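You operate a simulated robot arm through the tools that you are given. There is no shell and no other tool. Be economical: measure what you need, move in short steps, check, and stop when the job is done.

The job below is to be done with a simulated robot arm. You get a single attempt, and the scene is never put back.

## Task
Clamp the green pouch in the low steel frame, wipe off the crumbs and free the clamp.
Fine: use the folded cream cloth and put it back; the pouch stays in the low steel frame, the other pouch with crumbs as it is.

The check looks at the end state, three seconds after you hand in, the way a careful person would. Anything else that was tipped, shoved, dropped, spilled or broken makes it a failure. Flat cloth is picked up by pressing the open fingertips on it (5 to 10 N) and closing them slowly along it; thin cloth reads only 2 to 8 mm in the jaws.

## Robot
A 7-joint arm with a two-finger parallel gripper, fixed in place. Base frame: the origin is at the foot of the arm, x ahead of it, y to its left, z up; the work surface is at about z = 0. Units: cm, rad, N and s.
With the tool pointing down near the work surface it reaches from about 24 to 62 cm from the base axis. Its first joint turns from -1.152 to 1.152 rad. Payload 2.6 kg.
The TCP is the grasp point between the finger pads, 3 cm short of the fingertips. In the tool frame z runs along the fingers and y along their closing line. Largest opening 9.4 cm; finger width 2.8, thickness 1; the body of the gripper, 5 by 9.6 cm, starts 5.5 cm behind the TCP.
Orientation is told as [roll, pitch, yaw] about the base's x, y, z axes, in that order, counted from this pose: with the fingers straight down and closing along the base's y, the tool's x points along the base's -x, its y along +y and its z along -z.

## Interface
- The arm moves only by the tool step_arm. Its argument "targets" is a list of rows, each a list of 7 numbers: the shift along the tool's x, y, z in cm, then the turn, a rotation vector about the tool's x, y, z in rad, then the finger opening in cm, from 0 to 9.4. In form: [[dx, dy, dz, wx, wy, wz, hand], ...]. A call has 1 to 12 rows; each row shifts and turns the commanded pose from where the row before left it, along the tool's axes as they then stand. Each row takes 0.2 s and may step no farther than 5 cm and 0.15 rad from the row before; otherwise, or with a gripper value out of range, the whole call is refused. A pose out of reach is approached as far as the arm can. The call stops where the force on the tool passes 40 N (or 10 N more than at its start, if that is more) or the arm is blocked; 0.2 s more then pass. Each finger travels about 7.2 cm/s and halts on what it meets, pressing with about 40 N; the grip force reading is that of the motor and also rises with nothing between the fingers. The clock runs only during rows and for 0.2 s after the last one: add rows that do not move to give the fingers time. The reply holds the time, the measured pose of the TCP, the force on the tool along the base axes, the opening and the grip force, in the units named above and with some noise, and new pictures: "show" is both (left out), scene, wrist or none.
- Cameras (640 x 400 px; columns grow to the right, rows downward): "scene" is fixed at [4.98, 45.47, 56.64]; the picture's right is [-0.53, -0.85, 0.00], its down [-0.55, 0.34, -0.77] and it looks along [0.65, -0.40, -0.64] (base axes); focal length 318 px, centre (320, 200). "wrist" rides on the gripper at [7.6, 1.4, -10.3] in the tool frame; the picture's right is [-0.18, 0.98, 0.00], its down [-0.75, -0.14, -0.64] and it looks along [-0.63, -0.12, 0.77] (tool axes); focal length 243 px, centre (320, 200). There is no depth. A picture from a camera that has moved, and an enlarged one, comes with that camera's place and axes in the base frame and with its lens. The place of the scene camera against the robot may be out by one fixed shift of up to 1.2 cm in any direction.
- zoom(camera, box): a new picture of the part [left, top, right, bottom] of that camera's present view, enlarged. The clock stands still meanwhile.
- job_done(): hands the job in; it is judged then, once.

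Go step by step. Nothing tells you positions but the pictures and the camera data: compare them with the known pose of the tool, close in by small moves and look again before you grip or let go. The budget is 120 turns and 170 pictures, counting those below and the enlarged ones. Unless the task says otherwise, let go and move clear before handing in, and close with one line.

The tools are called after "Request:" as name(argument=value, ...) on one line, values as JSON. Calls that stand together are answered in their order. step_arm: Moves the arm, as the interface text tells. Its arguments: {"type":"object","properties":{"targets":{"type":"array"},"show":{"type":"string","enum":["both","scene","wrist","none"]}},"required":["targets"]} The other tools are called the same way: zoom (camera, box) takes an enlarged picture of a part of a camera's view; job_done () hands the job in.

At the start:

```text
time_s: 0.0
ee_pos: [29.87, 15.59, 34.37]
ee_rot: [0.001, 0.0, 0.0]
wrist_force: [0.1, 0.2, -0.3]
finger_gap: 9.4
grasp_force: 0.1
```

scene: 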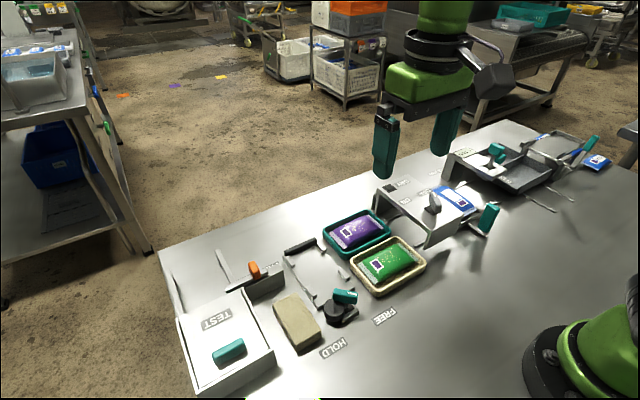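
wrist: 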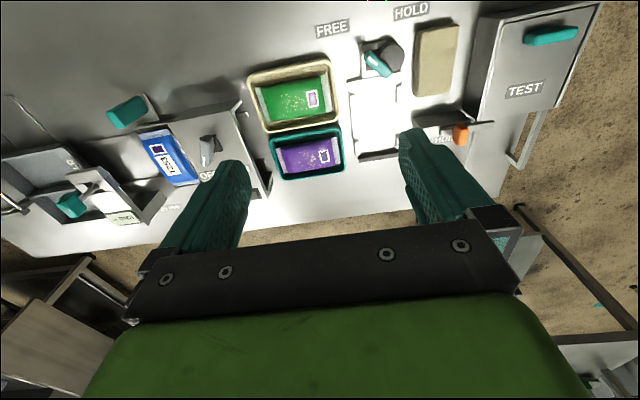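

I see two pouches in trays (green in a cream tray, purple in a teal tray), and next to them a low frame with a rotary clamp labelled HOLD/FREE and a folded cream cloth. I'll enlarge these first.

Request:
zoom(camera="scene", box=[150, 180, 450, 400])

Request:
zoom(camera="wrist", box=[230, 0, 600, 200])

Request:
zoom(camera="scene", box=[360, 110, 620, 270])

```text
1.82 times, centred on (300, 290) of scene
camera zoom: at [4.98, 45.47, 56.64], right [-0.53, -0.85, 0.0], down [-0.55, 0.34, -0.77], along [0.65, -0.4, -0.64], focal length 579 px, centre (356, 36)
```

zoom: 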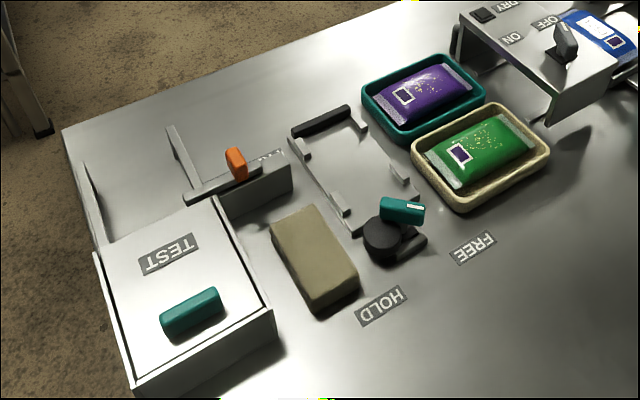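

```text
1.73 times, centred on (415, 100) of wrist
camera zoom: at [22.28, 17.07, 44.33], right [0.18, 0.98, 0.0], down [0.75, -0.14, 0.64], along [0.63, -0.12, -0.77], focal length 420 px, centre (156, 373)
```

zoom: 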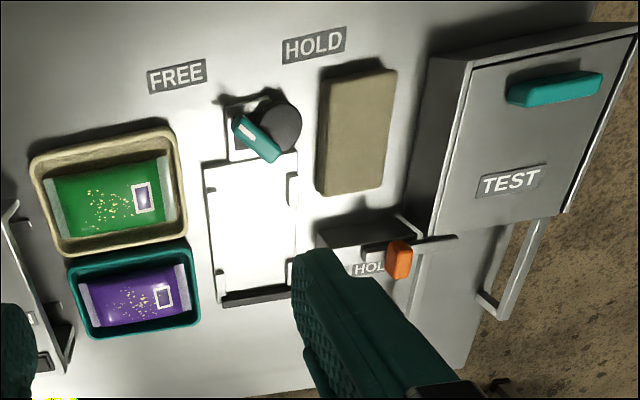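

```text
2.46 times, centred on (490, 190) of scene
camera zoom: at [4.98, 45.47, 56.64], right [-0.53, -0.85, 0.0], down [-0.55, 0.34, -0.77], along [0.65, -0.4, -0.64], focal length 784 px, centre (-98, 225)
```

zoom: 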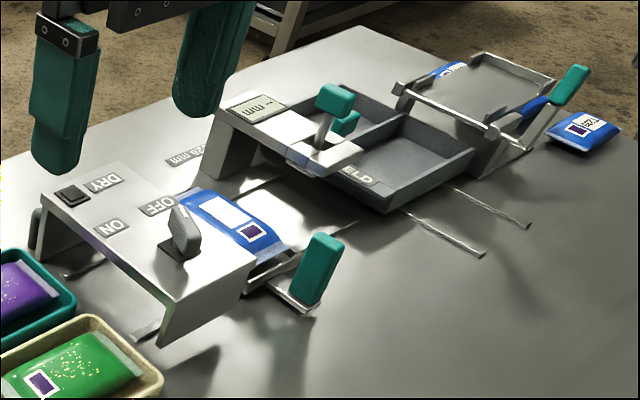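

The low frame seems to lie around x 34–50, y 20–28, and the green pouch around (35, 10) in its cream tray. I'll move closer for a better view of the frame and its clamp.

Request:
step_arm(targets=[[-3, 2, 3, 0, 0, 0, 9.4], [-3, 2, 3, 0, 0, 0, 9.4], [-3, 2, 3, 0, 0, 0, 9.4], [0, 0, 0, 0, 0, 0, 9.4]])

```text
time_s: 1.0
ee_pos: [38.72, 21.73, 25.19]
ee_rot: [-0.001, 0.0, -0.001]
wrist_force: [-0.5, -0.7, -0.6]
finger_gap: 9.41
grasp_force: 0.0
camera wrist: at [31.13, 23.16, 35.23], right [0.18, 0.98, 0.0], down [0.75, -0.14, 0.64], along [0.63, -0.12, -0.77], focal length 243 px, centre (320, 200)
```

scene: 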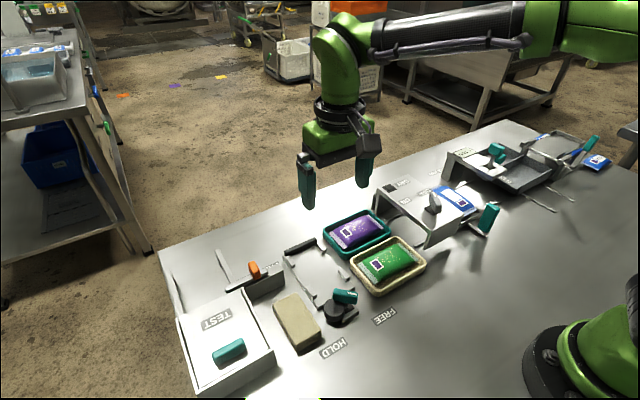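
wrist: 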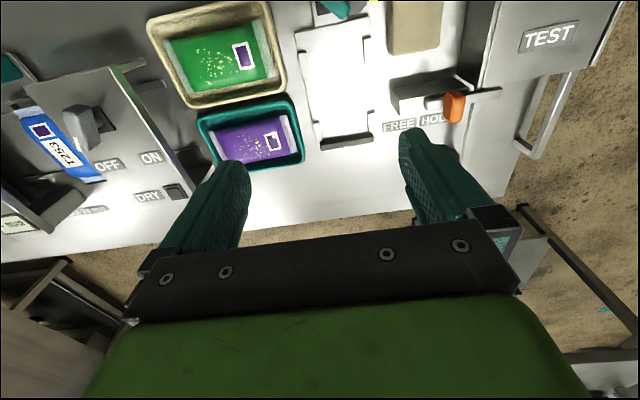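

I see a second FREE/HOLD control (an orange slider) close to the frame, so I need to tell the two clamps apart. I'm zooming in and backing the camera off.

Request:
zoom(camera="wrist", box=[280, 0, 520, 150])

Request:
step_arm(targets=[[4, 1, 1, 0, 0, 0, 9.4], [4, 1, 1, 0, 0, 0, 9.4], [3, 0, 0, 0, 0, 0, 9.4], [0, 0, 0, 0, 0, 0, 9.4]], show="wrist")

Request:
zoom(camera="scene", box=[210, 230, 370, 330])

```text
2.67 times, centred on (400, 75) of wrist
camera zoom: at [31.13, 23.16, 35.23], right [0.18, 0.98, 0.0], down [0.75, -0.14, 0.64], along [0.63, -0.12, -0.77], focal length 647 px, centre (107, 533)
```

zoom: 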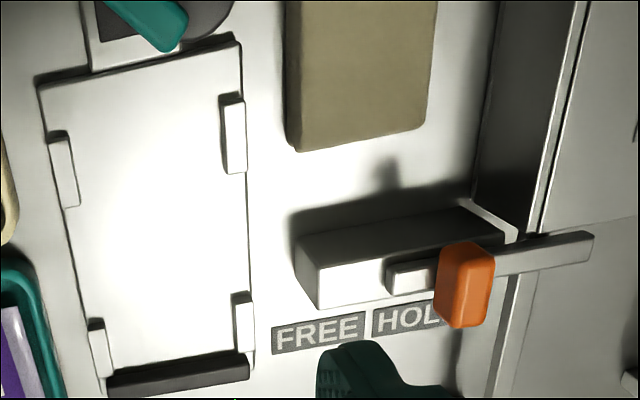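

```text
time_s: 2.0
ee_pos: [27.77, 23.82, 23.28]
ee_rot: [-0.001, -0.001, 0.0]
wrist_force: [0.2, 0.8, -0.2]
finger_gap: 9.38
grasp_force: 0.1
camera wrist: at [20.17, 25.23, 33.31], right [0.18, 0.98, 0.0], down [0.75, -0.14, 0.64], along [0.63, -0.12, -0.77], focal length 243 px, centre (320, 200)
```

wrist: 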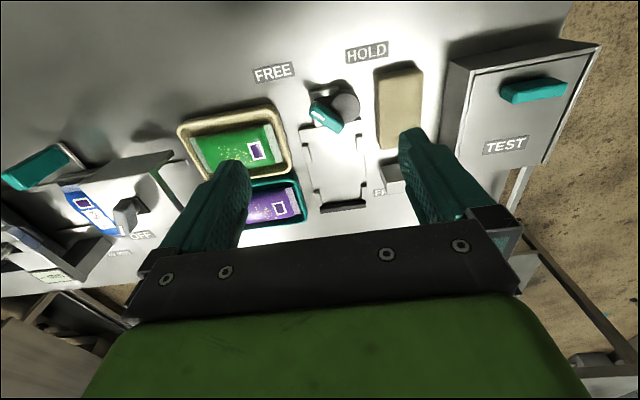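

```text
4.00 times, centred on (290, 280) of scene
camera zoom: at [4.98, 45.47, 56.64], right [-0.53, -0.85, 0.0], down [-0.55, 0.34, -0.77], along [0.65, -0.4, -0.64], focal length 1273 px, centre (440, -120)
```

zoom: 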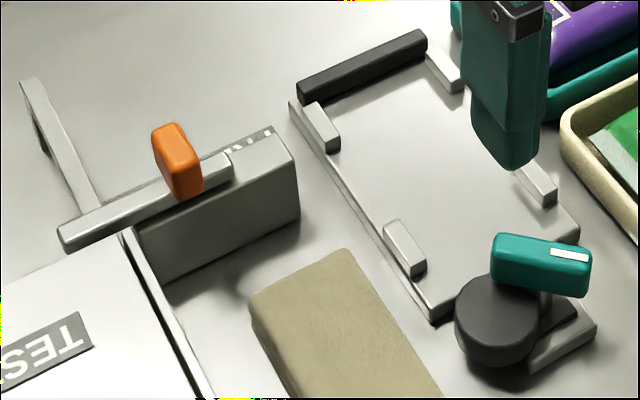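

The orange slider belongs to the TEST box. The low frame has a dark end bar at its far end and an eccentric cam at its near end, whose teal handle now points at FREE. I'll measure them in zooms.

Request:
zoom(camera="wrist", box=[280, 60, 440, 220])

Request:
zoom(camera="wrist", box=[160, 90, 320, 230])

```text
2.50 times, centred on (360, 140) of wrist
camera zoom: at [20.17, 25.23, 33.31], right [0.18, 0.98, 0.0], down [0.75, -0.14, 0.64], along [0.63, -0.12, -0.77], focal length 606 px, centre (220, 350)
```

zoom: 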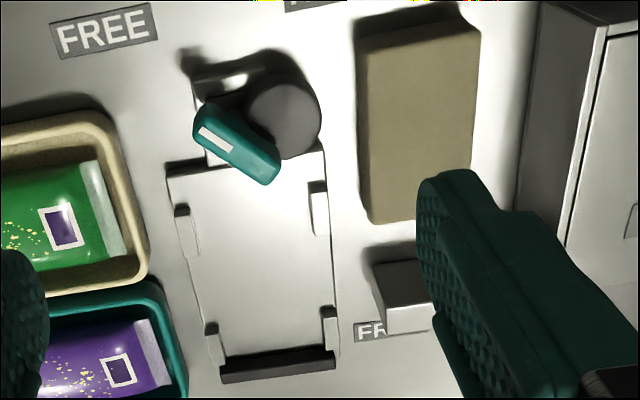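

```text
2.86 times, centred on (240, 160) of wrist
camera zoom: at [20.17, 25.23, 33.31], right [0.18, 0.98, 0.0], down [0.75, -0.14, 0.64], along [0.63, -0.12, -0.77], focal length 693 px, centre (549, 314)
```

zoom: 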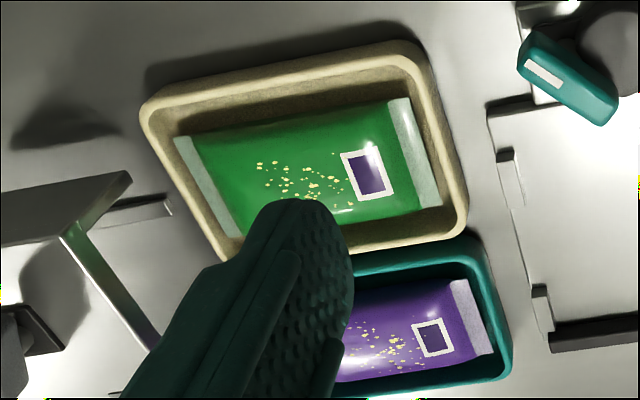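

The frame bed's interior is about x 35–47, y 20.6–27.4. The pouch is about 12 x 6 cm, centred near (35, 10.1) with its long side along y. I'll go above it and turn the tool 90° to check clearance in the tray.

Request:
step_arm(targets=[[-1.8, -3.4, 1, 0, 0, 0, 9.4], [-1.8, -3.4, 1, 0, 0, 0, 9.4], [-1.8, -3.4, 1, 0, 0, 0, 9.4], [-1.8, -3.4, 1, 0, 0, 0, 9.4], [0, 0, 0, 0, 0, -0.15, 9.4], [0, 0, 0, 0, 0, -0.15, 9.4], [0, 0, 0, 0, 0, -0.15, 9.4], [0, 0, 0, 0, 0, -0.15, 9.4], [0, 0, 0, 0, 0, -0.15, 9.4], [0, 0, 0, 0, 0, -0.15, 9.4], [0, 0, 0, 0, 0, -0.15, 9.4], [0, 0, 0, 0, 0, -0.15, 9.4]], show="none")

Request:
step_arm(targets=[[0, 0, 0, 0, 0, -0.15, 9.4], [0, 0, 0, 0, 0, -0.15, 9.4], [0, 0, 0, 0, 0, -0.07, 9.4], [0, 0, 0, 0, 0, 0, 9.4], [0, 0, 0, 0, 0, 0, 9.4]])

```text
time_s: 4.6
ee_pos: [35.04, 10.08, 19.32]
ee_rot: [0.002, -0.001, 1.202]
wrist_force: [-0.1, 0.3, -0.1]
finger_gap: 9.41
grasp_force: 0.0
```

```text
time_s: 5.8
ee_pos: [35.08, 10.06, 19.22]
ee_rot: [0.001, 0.0, 1.57]
wrist_force: [0.0, 0.3, -0.5]
finger_gap: 9.4
grasp_force: 0.1
camera wrist: at [33.67, 2.44, 29.39], right [-0.98, 0.19, 0.0], down [0.14, 0.75, 0.64], along [0.12, 0.63, -0.77], focal length 243 px, centre (320, 200)
```

scene: 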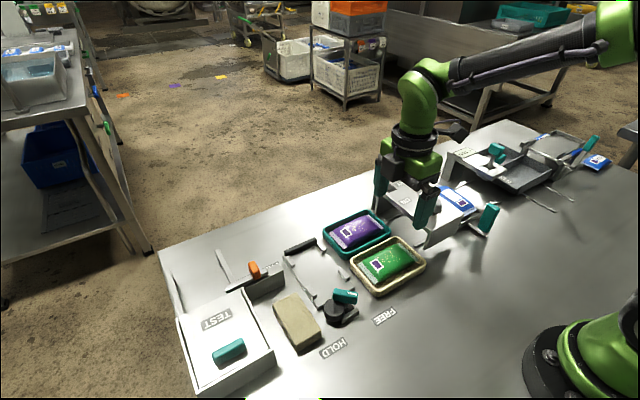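
wrist: 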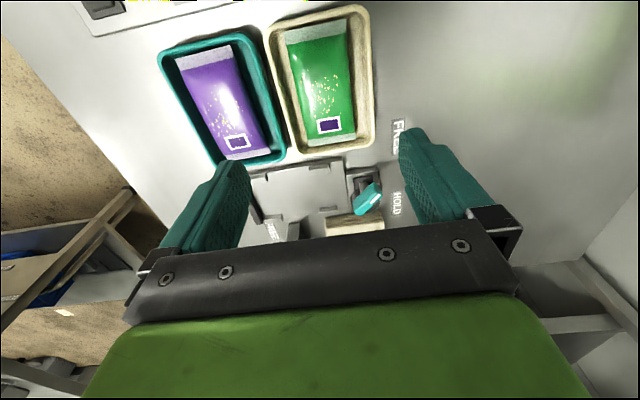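

Request:
zoom(camera="wrist", box=[230, 0, 400, 170])

Request:
zoom(camera="scene", box=[310, 190, 450, 310])

```text
2.35 times, centred on (315, 85) of wrist
camera zoom: at [33.67, 2.44, 29.39], right [-0.98, 0.19, 0.0], down [0.14, 0.75, 0.64], along [0.12, 0.63, -0.77], focal length 571 px, centre (332, 471)
```

zoom: 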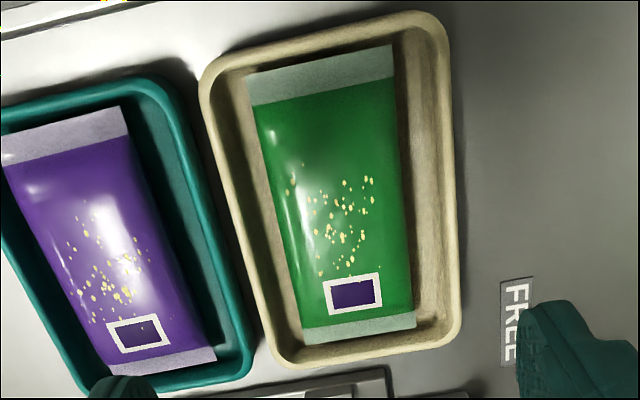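

```text
3.33 times, centred on (380, 250) of scene
camera zoom: at [4.98, 45.47, 56.64], right [-0.53, -0.85, 0.0], down [-0.55, 0.34, -0.77], along [0.65, -0.4, -0.64], focal length 1061 px, centre (120, 33)
```

zoom: 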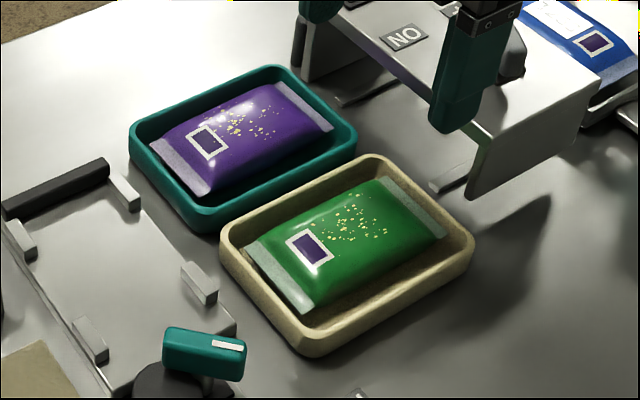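

The pouch is centred near (34.8, 10.5), and the tray leaves only about 1.2 cm on each side. I'll come down to just above the rim with the fingers narrowed to about 7 cm and look.

Request:
step_arm(targets=[[-0.45, 0.25, 4, 0, 0, 0, 7.0], [0, 0, 4, 0, 0, 0, 7.0], [0, 0, 3.5, 0, 0, 0, 7.0], [0, 0, 0, 0, 0, 0, 7.0], [0, 0, 0, 0, 0, 0, 7.0]])

Request:
zoom(camera="scene", box=[320, 180, 460, 310])

Request:
zoom(camera="wrist", box=[180, 0, 460, 200])

```text
time_s: 7.0
ee_pos: [34.77, 10.45, 7.69]
ee_rot: [-0.001, -0.001, 1.568]
wrist_force: [-0.5, 0.1, 0.7]
finger_gap: 6.98
grasp_force: 0.1
camera wrist: at [33.45, 2.87, 17.84], right [-0.98, 0.19, 0.0], down [0.14, 0.75, 0.64], along [0.12, 0.63, -0.77], focal length 243 px, centre (320, 200)
```

scene: 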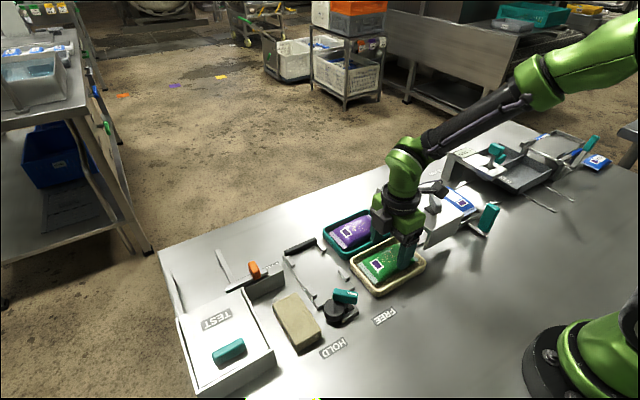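
wrist: 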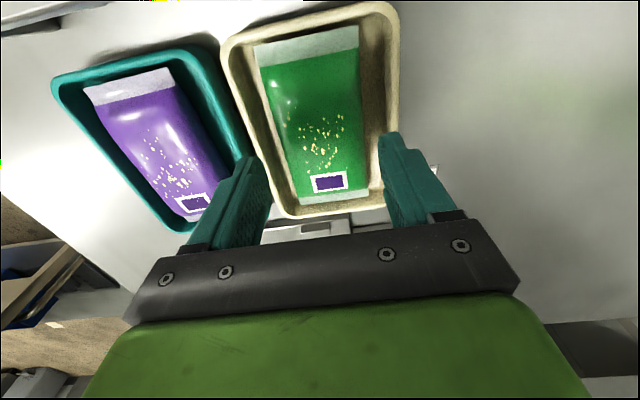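

```text
3.08 times, centred on (390, 245) of scene
camera zoom: at [4.98, 45.47, 56.64], right [-0.53, -0.85, 0.0], down [-0.55, 0.34, -0.77], along [0.65, -0.4, -0.64], focal length 979 px, centre (105, 62)
```

zoom: 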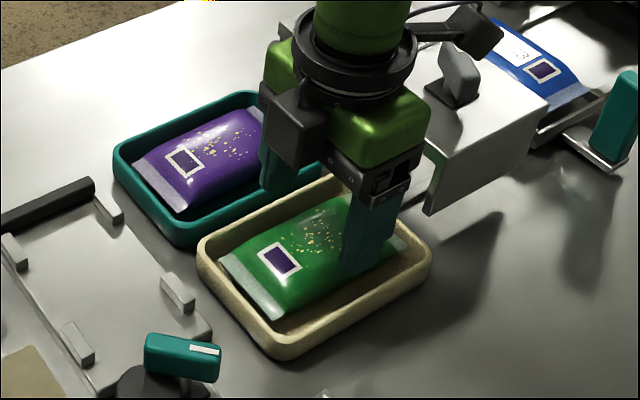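

```text
2.00 times, centred on (320, 100) of wrist
camera zoom: at [33.45, 2.87, 17.84], right [-0.98, 0.19, 0.0], down [0.14, 0.75, 0.64], along [0.12, 0.63, -0.77], focal length 485 px, centre (320, 400)
```

zoom: 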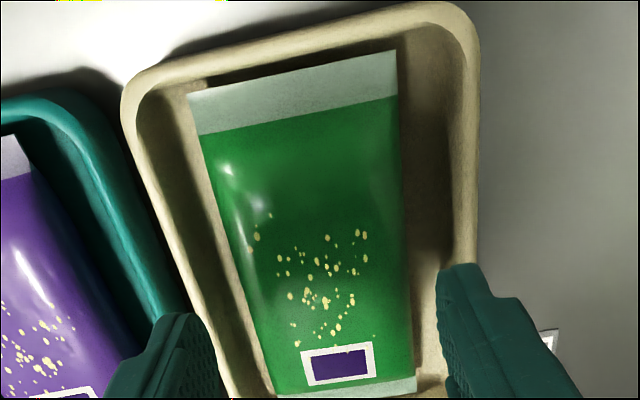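

The pouch spans x 31.8–37.6 and the rim's inner edges are at roughly 30.3–39.0. I'll narrow the fingers to 6.4 cm and go down in small steps, watching the force.

Request:
step_arm(targets=[[0, 0.09, 0.5, 0, 0, 0, 6.4], [0, 0, 0.7, 0, 0, 0, 6.4], [0, 0, 0.6, 0, 0, 0, 6.4], [0, 0, 0, 0, 0, 0, 6.4]])

Request:
zoom(camera="wrist", box=[200, 0, 440, 220])

Request:
zoom(camera="scene", box=[340, 200, 440, 310])

```text
time_s: 8.0
ee_pos: [34.59, 10.37, 6.07]
ee_rot: [0.0, 0.0, 1.569]
wrist_force: [0.3, 0.5, -0.2]
finger_gap: 6.41
grasp_force: 0.0
camera wrist: at [33.28, 2.83, 16.03], right [-0.98, 0.19, 0.0], down [0.14, 0.75, 0.64], along [0.12, 0.63, -0.77], focal length 243 px, centre (320, 200)
```

scene: 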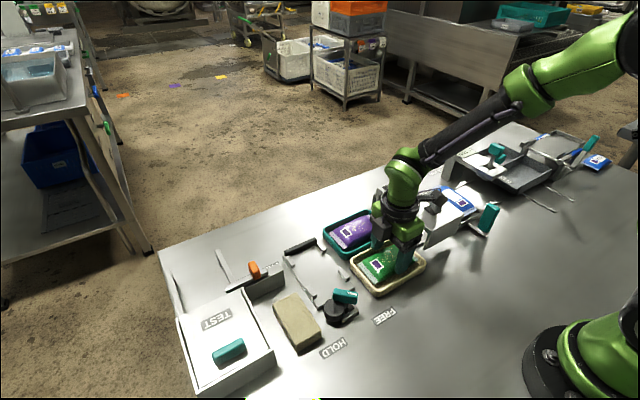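
wrist: 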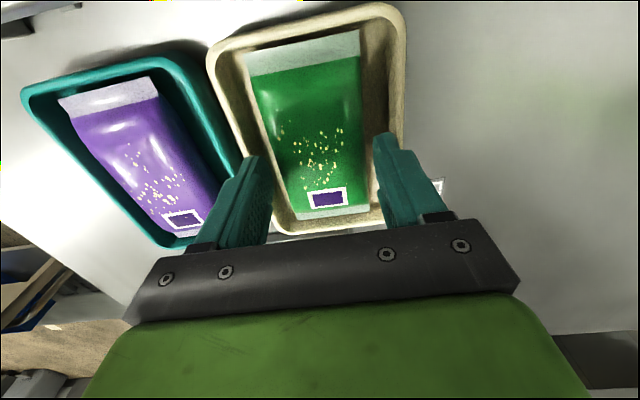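

```text
1.82 times, centred on (320, 110) of wrist
camera zoom: at [33.28, 2.83, 16.03], right [-0.98, 0.19, 0.0], down [0.14, 0.75, 0.64], along [0.12, 0.63, -0.77], focal length 441 px, centre (320, 364)
```

zoom: 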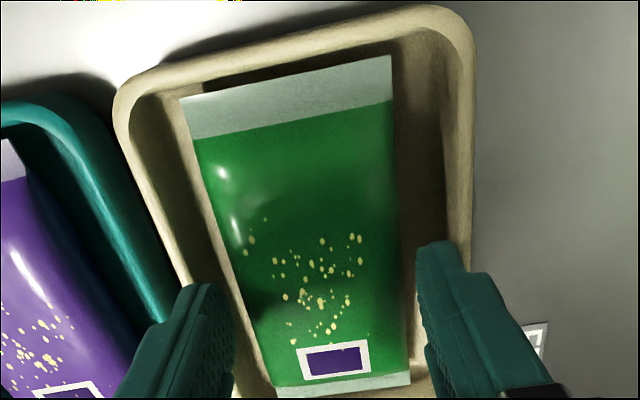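

```text
3.64 times, centred on (390, 255) of scene
camera zoom: at [4.98, 45.47, 56.64], right [-0.53, -0.85, 0.0], down [-0.55, 0.34, -0.77], along [0.65, -0.4, -0.64], focal length 1157 px, centre (66, 0)
```

zoom: 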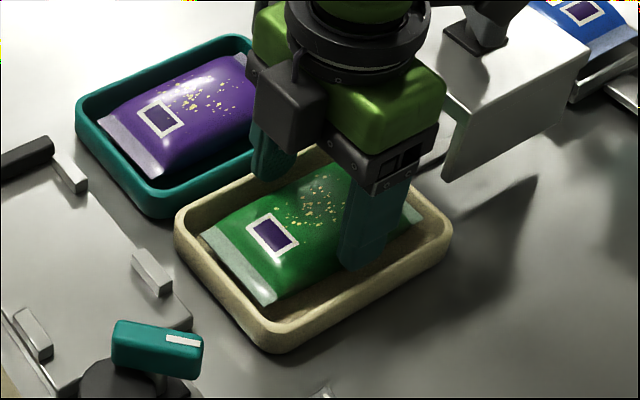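

Both fingertips look to be inside the rim and either side of the pouch. I'm continuing down.

Request:
step_arm(targets=[[0, -0.05, 0.5, 0, 0, 0, 6.4], [0, 0, 0.5, 0, 0, 0, 6.4], [0, 0, 0, 0, 0, 0, 6.4]], show="wrist")

Request:
zoom(camera="scene", box=[340, 200, 440, 310])

```text
time_s: 8.8
ee_pos: [34.73, 10.5, 4.86]
ee_rot: [-0.001, -0.001, 1.571]
wrist_force: [-0.6, -0.5, 0.6]
finger_gap: 6.38
grasp_force: 0.0
camera wrist: at [33.41, 2.9, 15.01], right [-0.98, 0.19, 0.0], down [0.14, 0.75, 0.64], along [0.12, 0.63, -0.77], focal length 243 px, centre (320, 200)
```

wrist: 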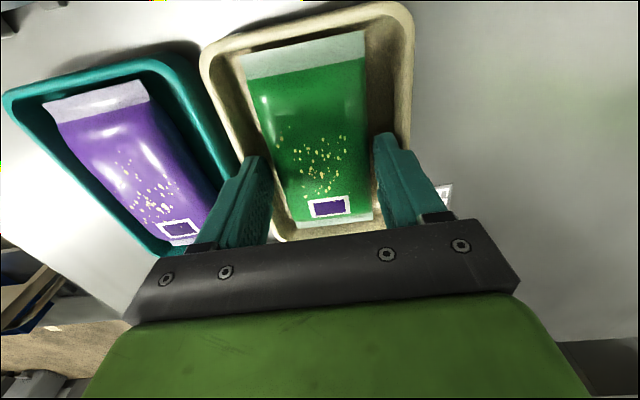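

```text
3.64 times, centred on (390, 255) of scene
camera zoom: at [4.98, 45.47, 56.64], right [-0.53, -0.85, 0.0], down [-0.55, 0.34, -0.77], along [0.65, -0.4, -0.64], focal length 1157 px, centre (66, 0)
```

zoom: 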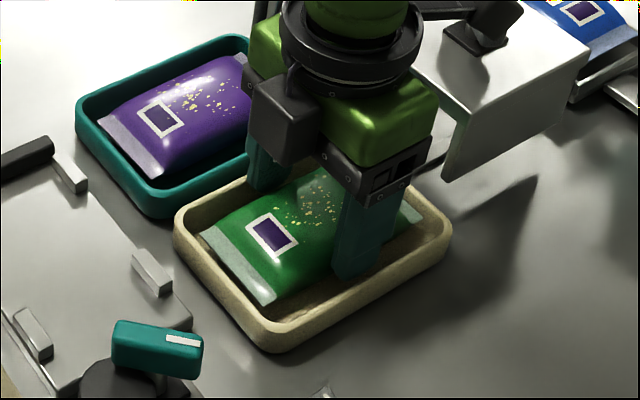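

Request:
step_arm(targets=[[0, 0, 0.3, 0, 0, 0, 6.4], [0, 0, 0.3, 0, 0, 0, 6.4], [0, 0, 0, 0, 0, 0, 6.4]], show="none")

```text
time_s: 9.6
ee_pos: [34.87, 10.44, 4.17]
ee_rot: [0.0, 0.001, 1.569]
wrist_force: [0.1, -0.1, -0.4]
finger_gap: 6.4
grasp_force: 0.1
```

No contact yet at tip height 1.2. I'll go a bit deeper and close slowly.

Request:
step_arm(targets=[[0, 0, 0.2, 0, 0, 0, 6.4], [0, 0, 0, 0, 0, 0, 6.2], [0, 0, 0, 0, 0, 0, 6.0], [0, 0, 0, 0, 0, 0, 5.8], [0, 0, 0, 0, 0, 0, 5.6], [0, 0, 0, 0, 0, 0, 5.4], [0, 0, 0, 0, 0, 0, 5.4]], show="wrist")

Request:
zoom(camera="scene", box=[340, 200, 440, 310])

```text
time_s: 11.2
ee_pos: [34.73, 10.58, 4.06]
ee_rot: [0.0, 0.0, 1.569]
wrist_force: [1.5, -0.3, 0.0]
finger_gap: 5.9
grasp_force: 39.6
camera wrist: at [33.38, 2.86, 14.19], right [-0.98, 0.19, 0.0], down [0.14, 0.75, 0.64], along [0.12, 0.63, -0.77], focal length 243 px, centre (320, 200)
```

wrist: 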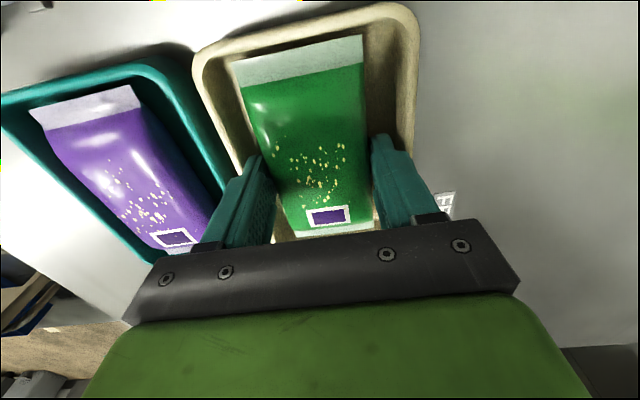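

```text
3.64 times, centred on (390, 255) of scene
camera zoom: at [4.98, 45.47, 56.64], right [-0.53, -0.85, 0.0], down [-0.55, 0.34, -0.77], along [0.65, -0.4, -0.64], focal length 1157 px, centre (66, 0)
```

zoom: 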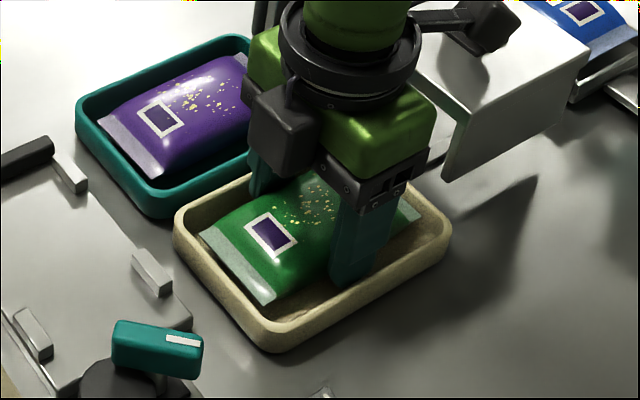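

The pouch is gripped at 5.9 cm. I'm lifting it straight up.

Request:
step_arm(targets=[[0, 0, -0.5, 0, 0, 0, 5.2], [0, 0, -1, 0, 0, 0, 5.2], [0, 0, -2, 0, 0, 0, 5.2], [0, 0, -3, 0, 0, 0, 5.2], [0, 0, -3, 0, 0, 0, 5.2], [0, 0, 0, 0, 0, 0, 5.2]])

```text
time_s: 12.6
ee_pos: [34.54, 10.43, 13.55]
ee_rot: [-0.003, 0.0, 1.567]
wrist_force: [-0.3, 0.7, -0.3]
finger_gap: 5.91
grasp_force: 39.9
camera wrist: at [33.27, 2.81, 23.63], right [-0.98, 0.19, 0.0], down [0.14, 0.75, 0.64], along [0.12, 0.63, -0.77], focal length 243 px, centre (320, 200)
```

scene: 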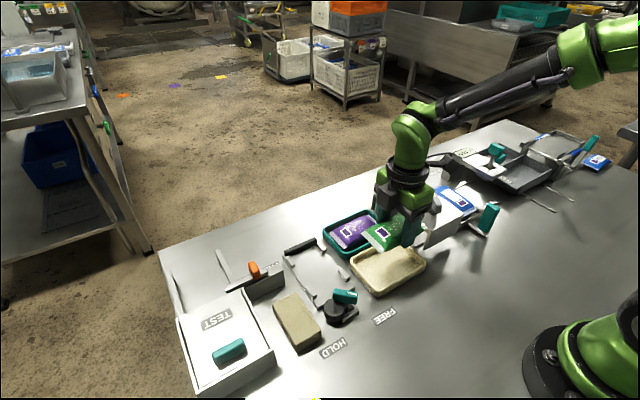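
wrist: 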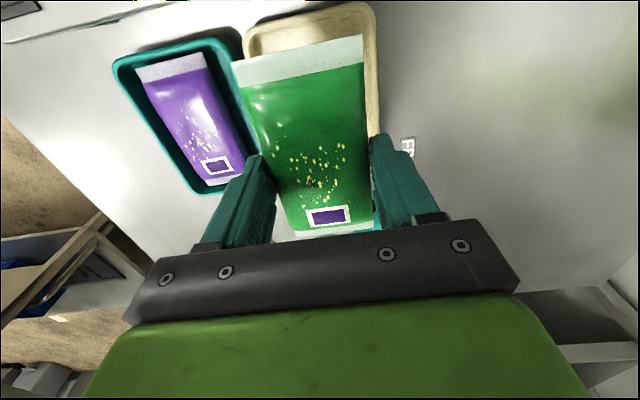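

The pouch is held well and the crumbs are still on it. I'll carry it over the frame and turn it back to yaw 0.

Request:
step_arm(targets=[[-4.5, -2, 0, 0, 0, 0, 5.2], [-4.5, -2, 0, 0, 0, 0, 5.2], [-4.5, -2, 0, 0, 0, 0, 5.2], [0, 0, 0, 0, 0, 0.15, 5.2], [0, 0, 0, 0, 0, 0.15, 5.2], [0, 0, 0, 0, 0, 0.15, 5.2], [0, 0, 0, 0, 0, 0.15, 5.2], [0, 0, 0, 0, 0, 0.15, 5.2], [0, 0, 0, 0, 0, 0.15, 5.2], [0, 0, 0, 0, 0, 0.15, 5.2], [0, 0, 0, 0, 0, 0.15, 5.2]], show="none")

Request:
step_arm(targets=[[0, 0, 0, 0, 0, 0.15, 5.2], [0, 0, 0, 0, 0, 0.15, 5.2], [0, 0, 0, 0, 0, 0.07, 5.2], [0, 0, 0, 0, 0, 0, 5.2]])

Request:
zoom(camera="wrist", box=[220, 0, 460, 240])

Request:
zoom(camera="scene", box=[230, 190, 390, 340])

```text
time_s: 15.0
ee_pos: [40.72, 23.99, 13.6]
ee_rot: [-0.001, 0.0, 0.366]
wrist_force: [-0.1, -0.2, -1.3]
finger_gap: 5.9
grasp_force: 39.9
```

```text
time_s: 16.0
ee_pos: [40.64, 23.93, 13.52]
ee_rot: [0.0, 0.002, -0.003]
wrist_force: [-0.4, 0.1, -0.6]
finger_gap: 5.92
grasp_force: 40.2
camera wrist: at [33.2, 25.44, 23.7], right [0.19, 0.98, 0.0], down [0.75, -0.14, 0.64], along [0.63, -0.12, -0.77], focal length 243 px, centre (320, 200)
```

scene: 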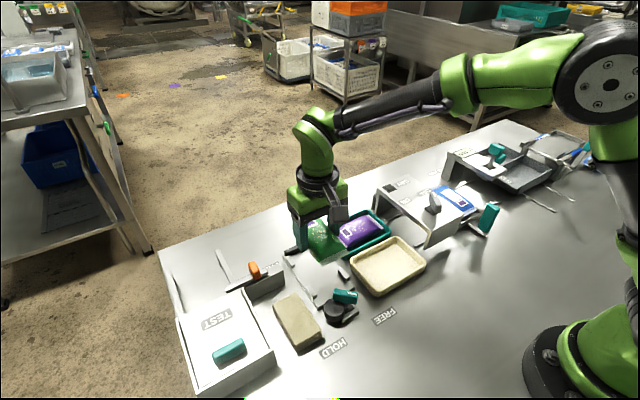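
wrist: 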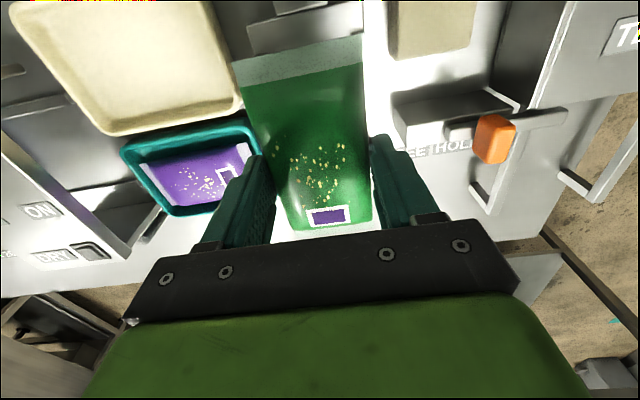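

```text
1.67 times, centred on (340, 120) of wrist
camera zoom: at [33.2, 25.44, 23.7], right [0.19, 0.98, 0.0], down [0.75, -0.14, 0.64], along [0.63, -0.12, -0.77], focal length 404 px, centre (287, 333)
```

zoom: 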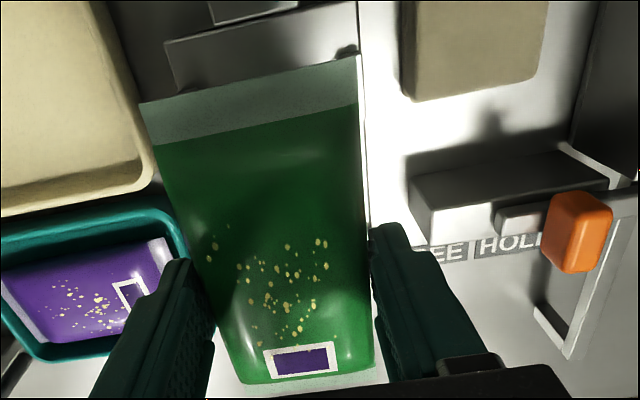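

```text
2.67 times, centred on (310, 265) of scene
camera zoom: at [4.98, 45.47, 56.64], right [-0.53, -0.85, 0.0], down [-0.55, 0.34, -0.77], along [0.65, -0.4, -0.64], focal length 849 px, centre (347, 27)
```

zoom: 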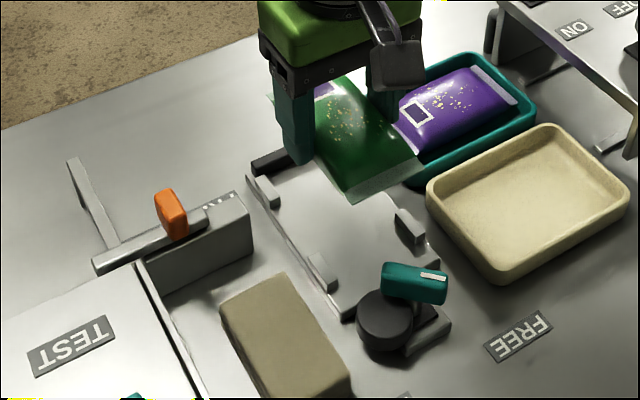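

The pouch hangs at x 34.8–46.9, y 20.9–27.1, which matches the bed (lugs at y 20.4–27.35, end bar at x≈47.2). I'm lowering it most of the way and then checking.

Request:
step_arm(targets=[[0, 0, 3, 0, 0, 0, 5.2], [0, 0, 3, 0, 0, 0, 5.2], [0, -0.05, 1, 0, 0, 0, 5.2], [0, 0, 0, 0, 0, 0, 5.2]])

Request:
zoom(camera="wrist", box=[220, 0, 460, 240])

Request:
zoom(camera="scene", box=[260, 210, 370, 340])

```text
time_s: 17.0
ee_pos: [40.68, 23.96, 6.48]
ee_rot: [0.001, 0.0, 0.0]
wrist_force: [0.3, 0.9, -1.7]
finger_gap: 5.9
grasp_force: 40.2
camera wrist: at [33.05, 25.36, 16.64], right [0.18, 0.98, 0.0], down [0.75, -0.14, 0.64], along [0.63, -0.12, -0.77], focal length 243 px, centre (320, 200)
```

scene: 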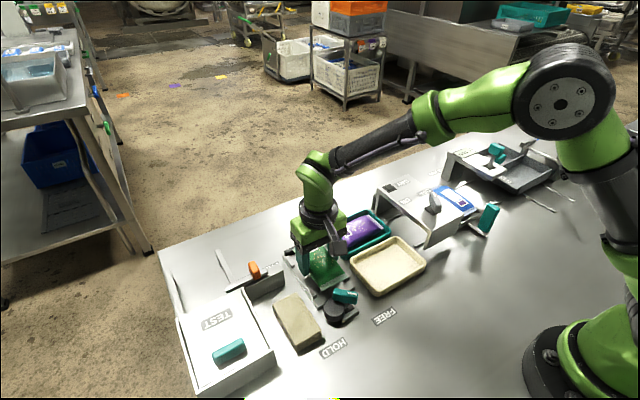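
wrist: 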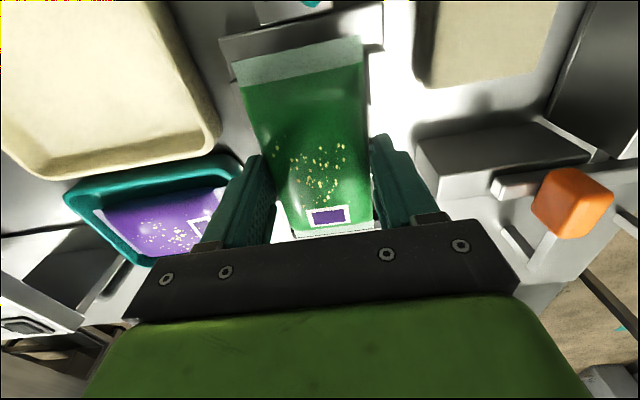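

```text
1.67 times, centred on (340, 120) of wrist
camera zoom: at [33.05, 25.36, 16.64], right [0.18, 0.98, 0.0], down [0.75, -0.14, 0.64], along [0.63, -0.12, -0.77], focal length 404 px, centre (287, 333)
```

zoom: 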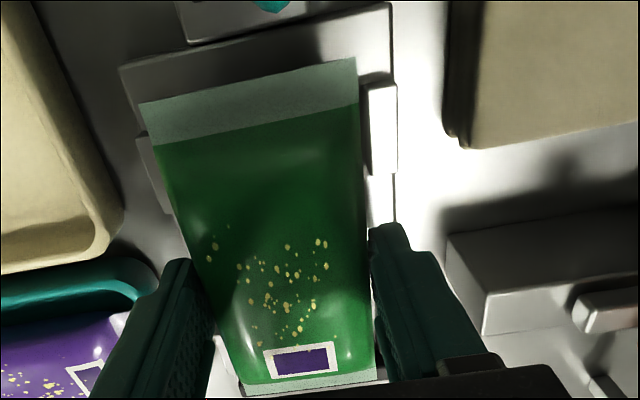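

```text
3.08 times, centred on (315, 275) of scene
camera zoom: at [4.98, 45.47, 56.64], right [-0.53, -0.85, 0.0], down [-0.55, 0.34, -0.77], along [0.65, -0.4, -0.64], focal length 979 px, centre (335, -31)
```

zoom: 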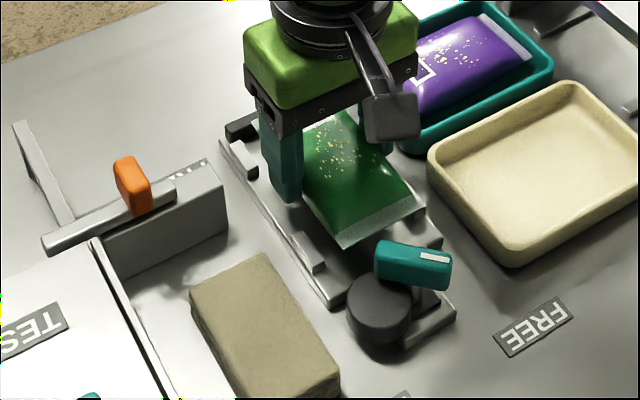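

The alignment looks good in both views. I'll lower in small steps until it touches.

Request:
step_arm(targets=[[0, 0.03, 0.5, 0, 0, 0, 5.2], [0, 0, 0.5, 0, 0, 0, 5.2], [0, 0, 0.4, 0, 0, 0, 5.2], [0, 0, 0, 0, 0, 0, 5.2]], show="none")

Request:
zoom(camera="scene", box=[260, 210, 370, 340])

```text
time_s: 18.0
ee_pos: [40.73, 24.0, 5.19]
ee_rot: [0.001, -0.001, 0.001]
wrist_force: [0.4, -0.4, -0.5]
finger_gap: 5.9
grasp_force: 40.0
```

```text
3.08 times, centred on (315, 275) of scene
camera zoom: at [4.98, 45.47, 56.64], right [-0.53, -0.85, 0.0], down [-0.55, 0.34, -0.77], along [0.65, -0.4, -0.64], focal length 979 px, centre (335, -31)
```

zoom: 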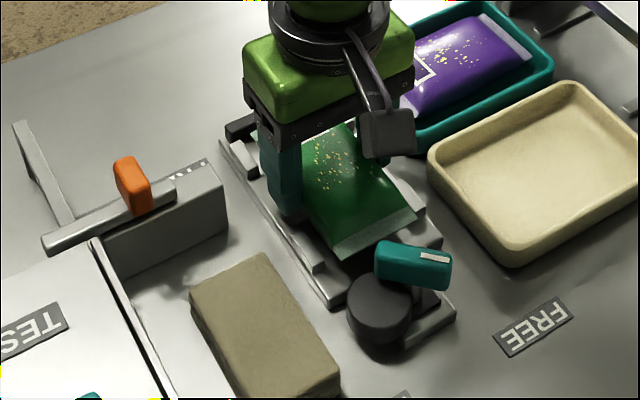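

Request:
step_arm(targets=[[0, 0, 0.3, 0, 0, 0, 5.2], [0, 0, 0.2, 0, 0, 0, 5.2], [0, 0, 0, 0, 0, 0, 5.2]], show="none")

```text
time_s: 18.8
ee_pos: [40.76, 24.0, 4.72]
ee_rot: [0.001, 0.0, 0.001]
wrist_force: [0.7, 0.2, -0.9]
finger_gap: 5.91
grasp_force: 39.2
```

Request:
step_arm(targets=[[0, 0, 0.2, 0, 0, 0, 5.2], [0, 0, 0, 0, 0, 0, 5.2]], show="none")

Request:
zoom(camera="scene", box=[260, 210, 370, 340])

```text
time_s: 19.4
ee_pos: [40.79, 24.15, 4.59]
ee_rot: [0.001, -0.001, -0.002]
wrist_force: [-7.9, -5.1, 22.7]
finger_gap: 5.91
grasp_force: 40.2
```

```text
3.08 times, centred on (315, 275) of scene
camera zoom: at [4.97, 45.46, 56.65], right [-0.53, -0.85, 0.0], down [-0.55, 0.34, -0.77], along [0.65, -0.4, -0.64], focal length 979 px, centre (335, -31)
```

zoom: 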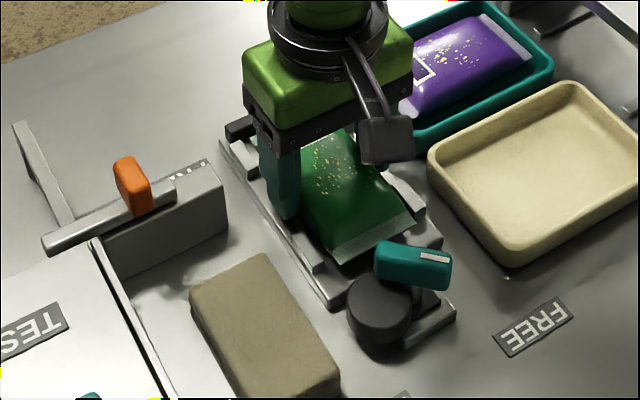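

Contact is felt (about 23 N upward), so the pouch is on the bed. I'll release gently, rise and look.

Request:
step_arm(targets=[[0, 0, -0.05, 0, 0, 0, 5.8], [0, 0, 0, 0, 0, 0, 6.4], [0, 0, 0, 0, 0, 0, 7.0], [0, 0, -1, 0, 0, 0, 7.0], [0, 0, -3, 0, 0, 0, 7.2], [0, 0, -5, 0, 0, 0, 7.2], [3, 0, -4, 0, 0, 0, 7.2], [4, 0, -2, 0, 0, 0, 7.2], [4, 0, 0, 0, 0, 0, 7.2], [0, 0, 0, 0, 0, 0, 7.2]])

Request:
zoom(camera="scene", box=[260, 210, 370, 340])

Request:
zoom(camera="wrist", box=[250, 30, 410, 200])

```text
time_s: 21.6
ee_pos: [29.72, 23.92, 19.7]
ee_rot: [-0.001, 0.001, -0.001]
wrist_force: [0.4, -0.6, 0.4]
finger_gap: 7.19
grasp_force: 0.0
camera wrist: at [22.05, 25.4, 29.72], right [0.18, 0.98, 0.0], down [0.75, -0.14, 0.64], along [0.63, -0.12, -0.77], focal length 243 px, centre (320, 200)
```

scene: 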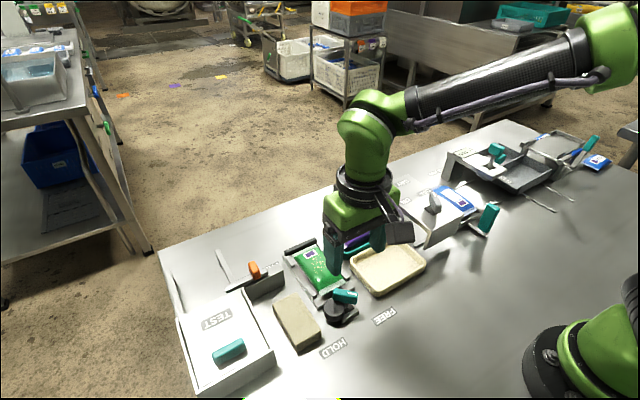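
wrist: 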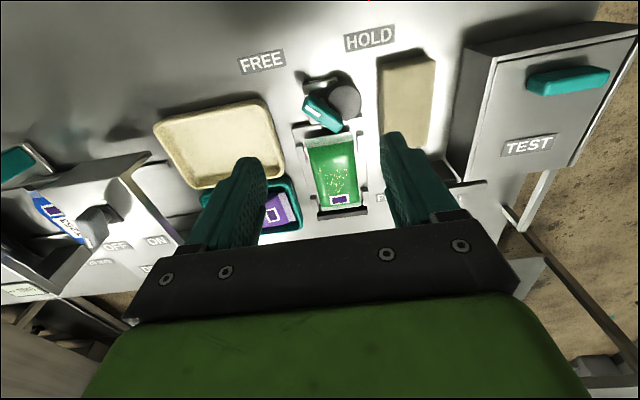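

```text
3.08 times, centred on (315, 275) of scene
camera zoom: at [4.98, 45.47, 56.64], right [-0.53, -0.85, 0.0], down [-0.55, 0.34, -0.77], along [0.65, -0.4, -0.64], focal length 979 px, centre (335, -31)
```

zoom: 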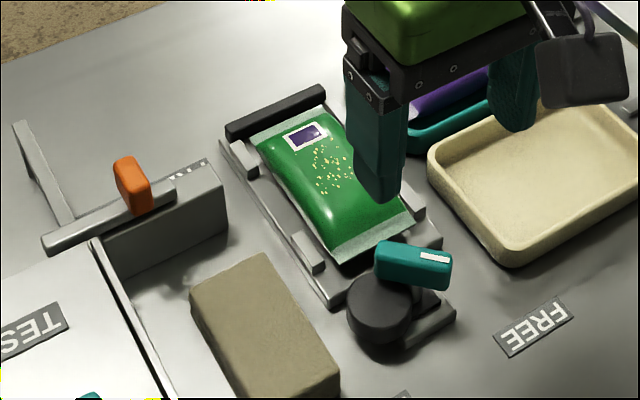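

```text
2.35 times, centred on (330, 115) of wrist
camera zoom: at [22.05, 25.4, 29.72], right [0.18, 0.98, 0.0], down [0.75, -0.14, 0.64], along [0.63, -0.12, -0.77], focal length 571 px, centre (296, 400)
```

zoom: 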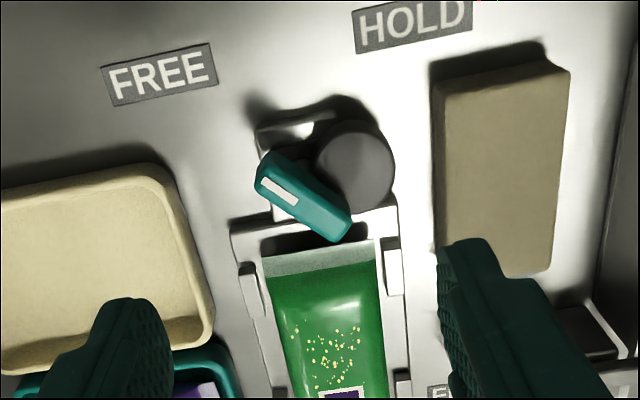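

The pouch lies squarely against the end bar between the lugs. Now for the clamp handle, centred near (31.3, 23.9) and about 41° from x with its marker at FREE. I'll enlarge it to judge heights.

Request:
zoom(camera="scene", box=[315, 275, 375, 335])

Request:
zoom(camera="wrist", box=[290, 60, 380, 150])

```text
6.67 times, centred on (345, 305) of scene
camera zoom: at [4.98, 45.47, 56.64], right [-0.53, -0.85, 0.0], down [-0.55, 0.34, -0.77], along [0.65, -0.4, -0.64], focal length 2122 px, centre (153, -500)
```

zoom: 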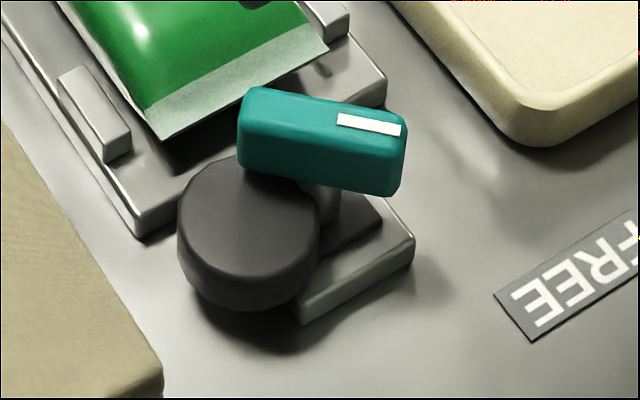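

```text
4.44 times, centred on (335, 105) of wrist
camera zoom: at [22.05, 25.4, 29.72], right [0.18, 0.98, 0.0], down [0.75, -0.14, 0.64], along [0.63, -0.12, -0.77], focal length 1078 px, centre (253, 622)
```

zoom: 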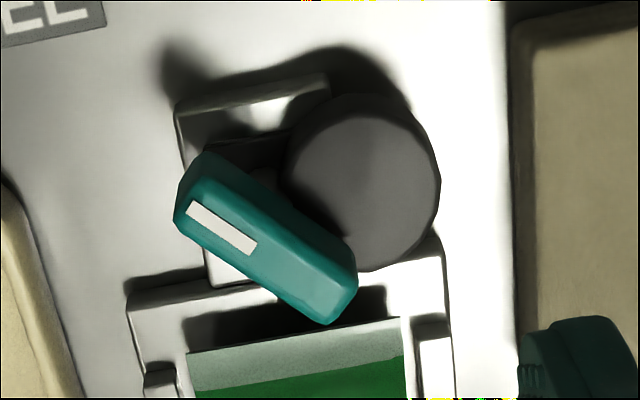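

The handle's top is at about z 4.5 and its bottom at about 3, over a pivot post at (31.3, 23.85). I'll turn the tool to yaw 0.72, narrow the fingers and descend over it.

Request:
step_arm(targets=[[-1.55, -0.08, 2, 0, 0, -0.144, 3.6], [0, 0, 2, 0, 0, -0.144, 3.6], [0, 0, 2, 0, 0, -0.144, 3.6], [0, 0, 2, 0, 0, -0.144, 3.6], [0, 0, 2, 0, 0, -0.144, 3.6], [0, 0, 1, 0, 0, 0, 3.6], [0, 0, 0, 0, 0, 0, 3.6]])

Request:
zoom(camera="wrist", box=[220, 60, 430, 220])

Request:
zoom(camera="scene", box=[300, 230, 390, 340])

```text
time_s: 23.2
ee_pos: [31.39, 23.94, 8.57]
ee_rot: [-0.001, 0.001, 0.722]
wrist_force: [-1.0, 0.5, -0.7]
finger_gap: 3.6
grasp_force: 0.1
camera wrist: at [24.78, 20.0, 18.63], right [-0.51, 0.86, 0.0], down [0.66, 0.39, 0.64], along [0.55, 0.33, -0.77], focal length 243 px, centre (320, 200)
```

scene: 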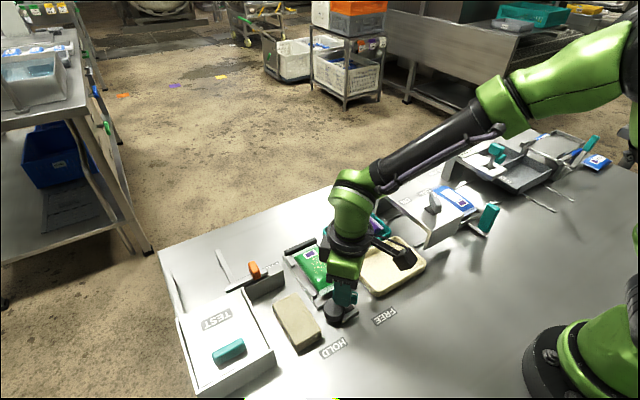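
wrist: 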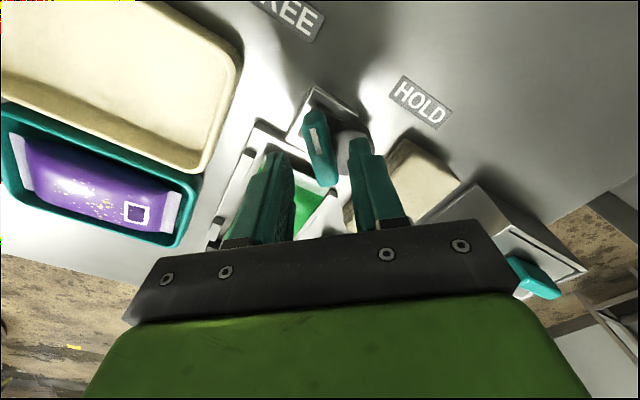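

```text
2.50 times, centred on (325, 140) of wrist
camera zoom: at [24.78, 20.0, 18.63], right [-0.51, 0.86, 0.0], down [0.66, 0.39, 0.64], along [0.55, 0.33, -0.77], focal length 606 px, centre (308, 350)
```

zoom: 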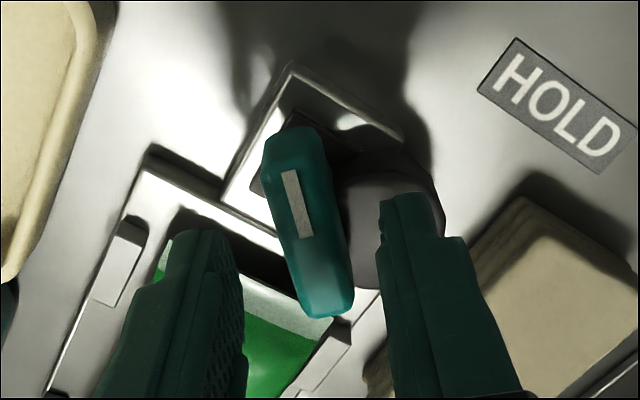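

```text
3.64 times, centred on (345, 285) of scene
camera zoom: at [4.98, 45.47, 56.64], right [-0.53, -0.85, 0.0], down [-0.55, 0.34, -0.77], along [0.65, -0.4, -0.64], focal length 1157 px, centre (229, -109)
```

zoom: 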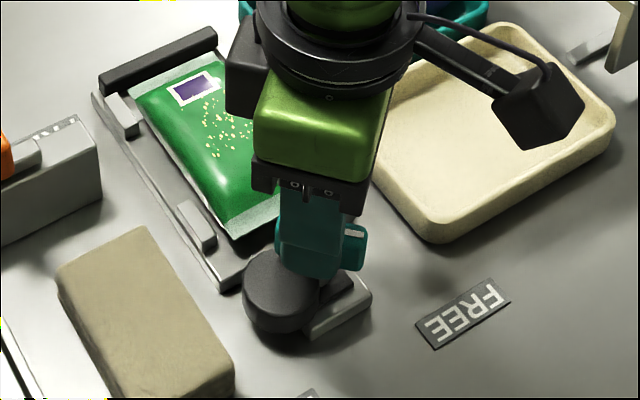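

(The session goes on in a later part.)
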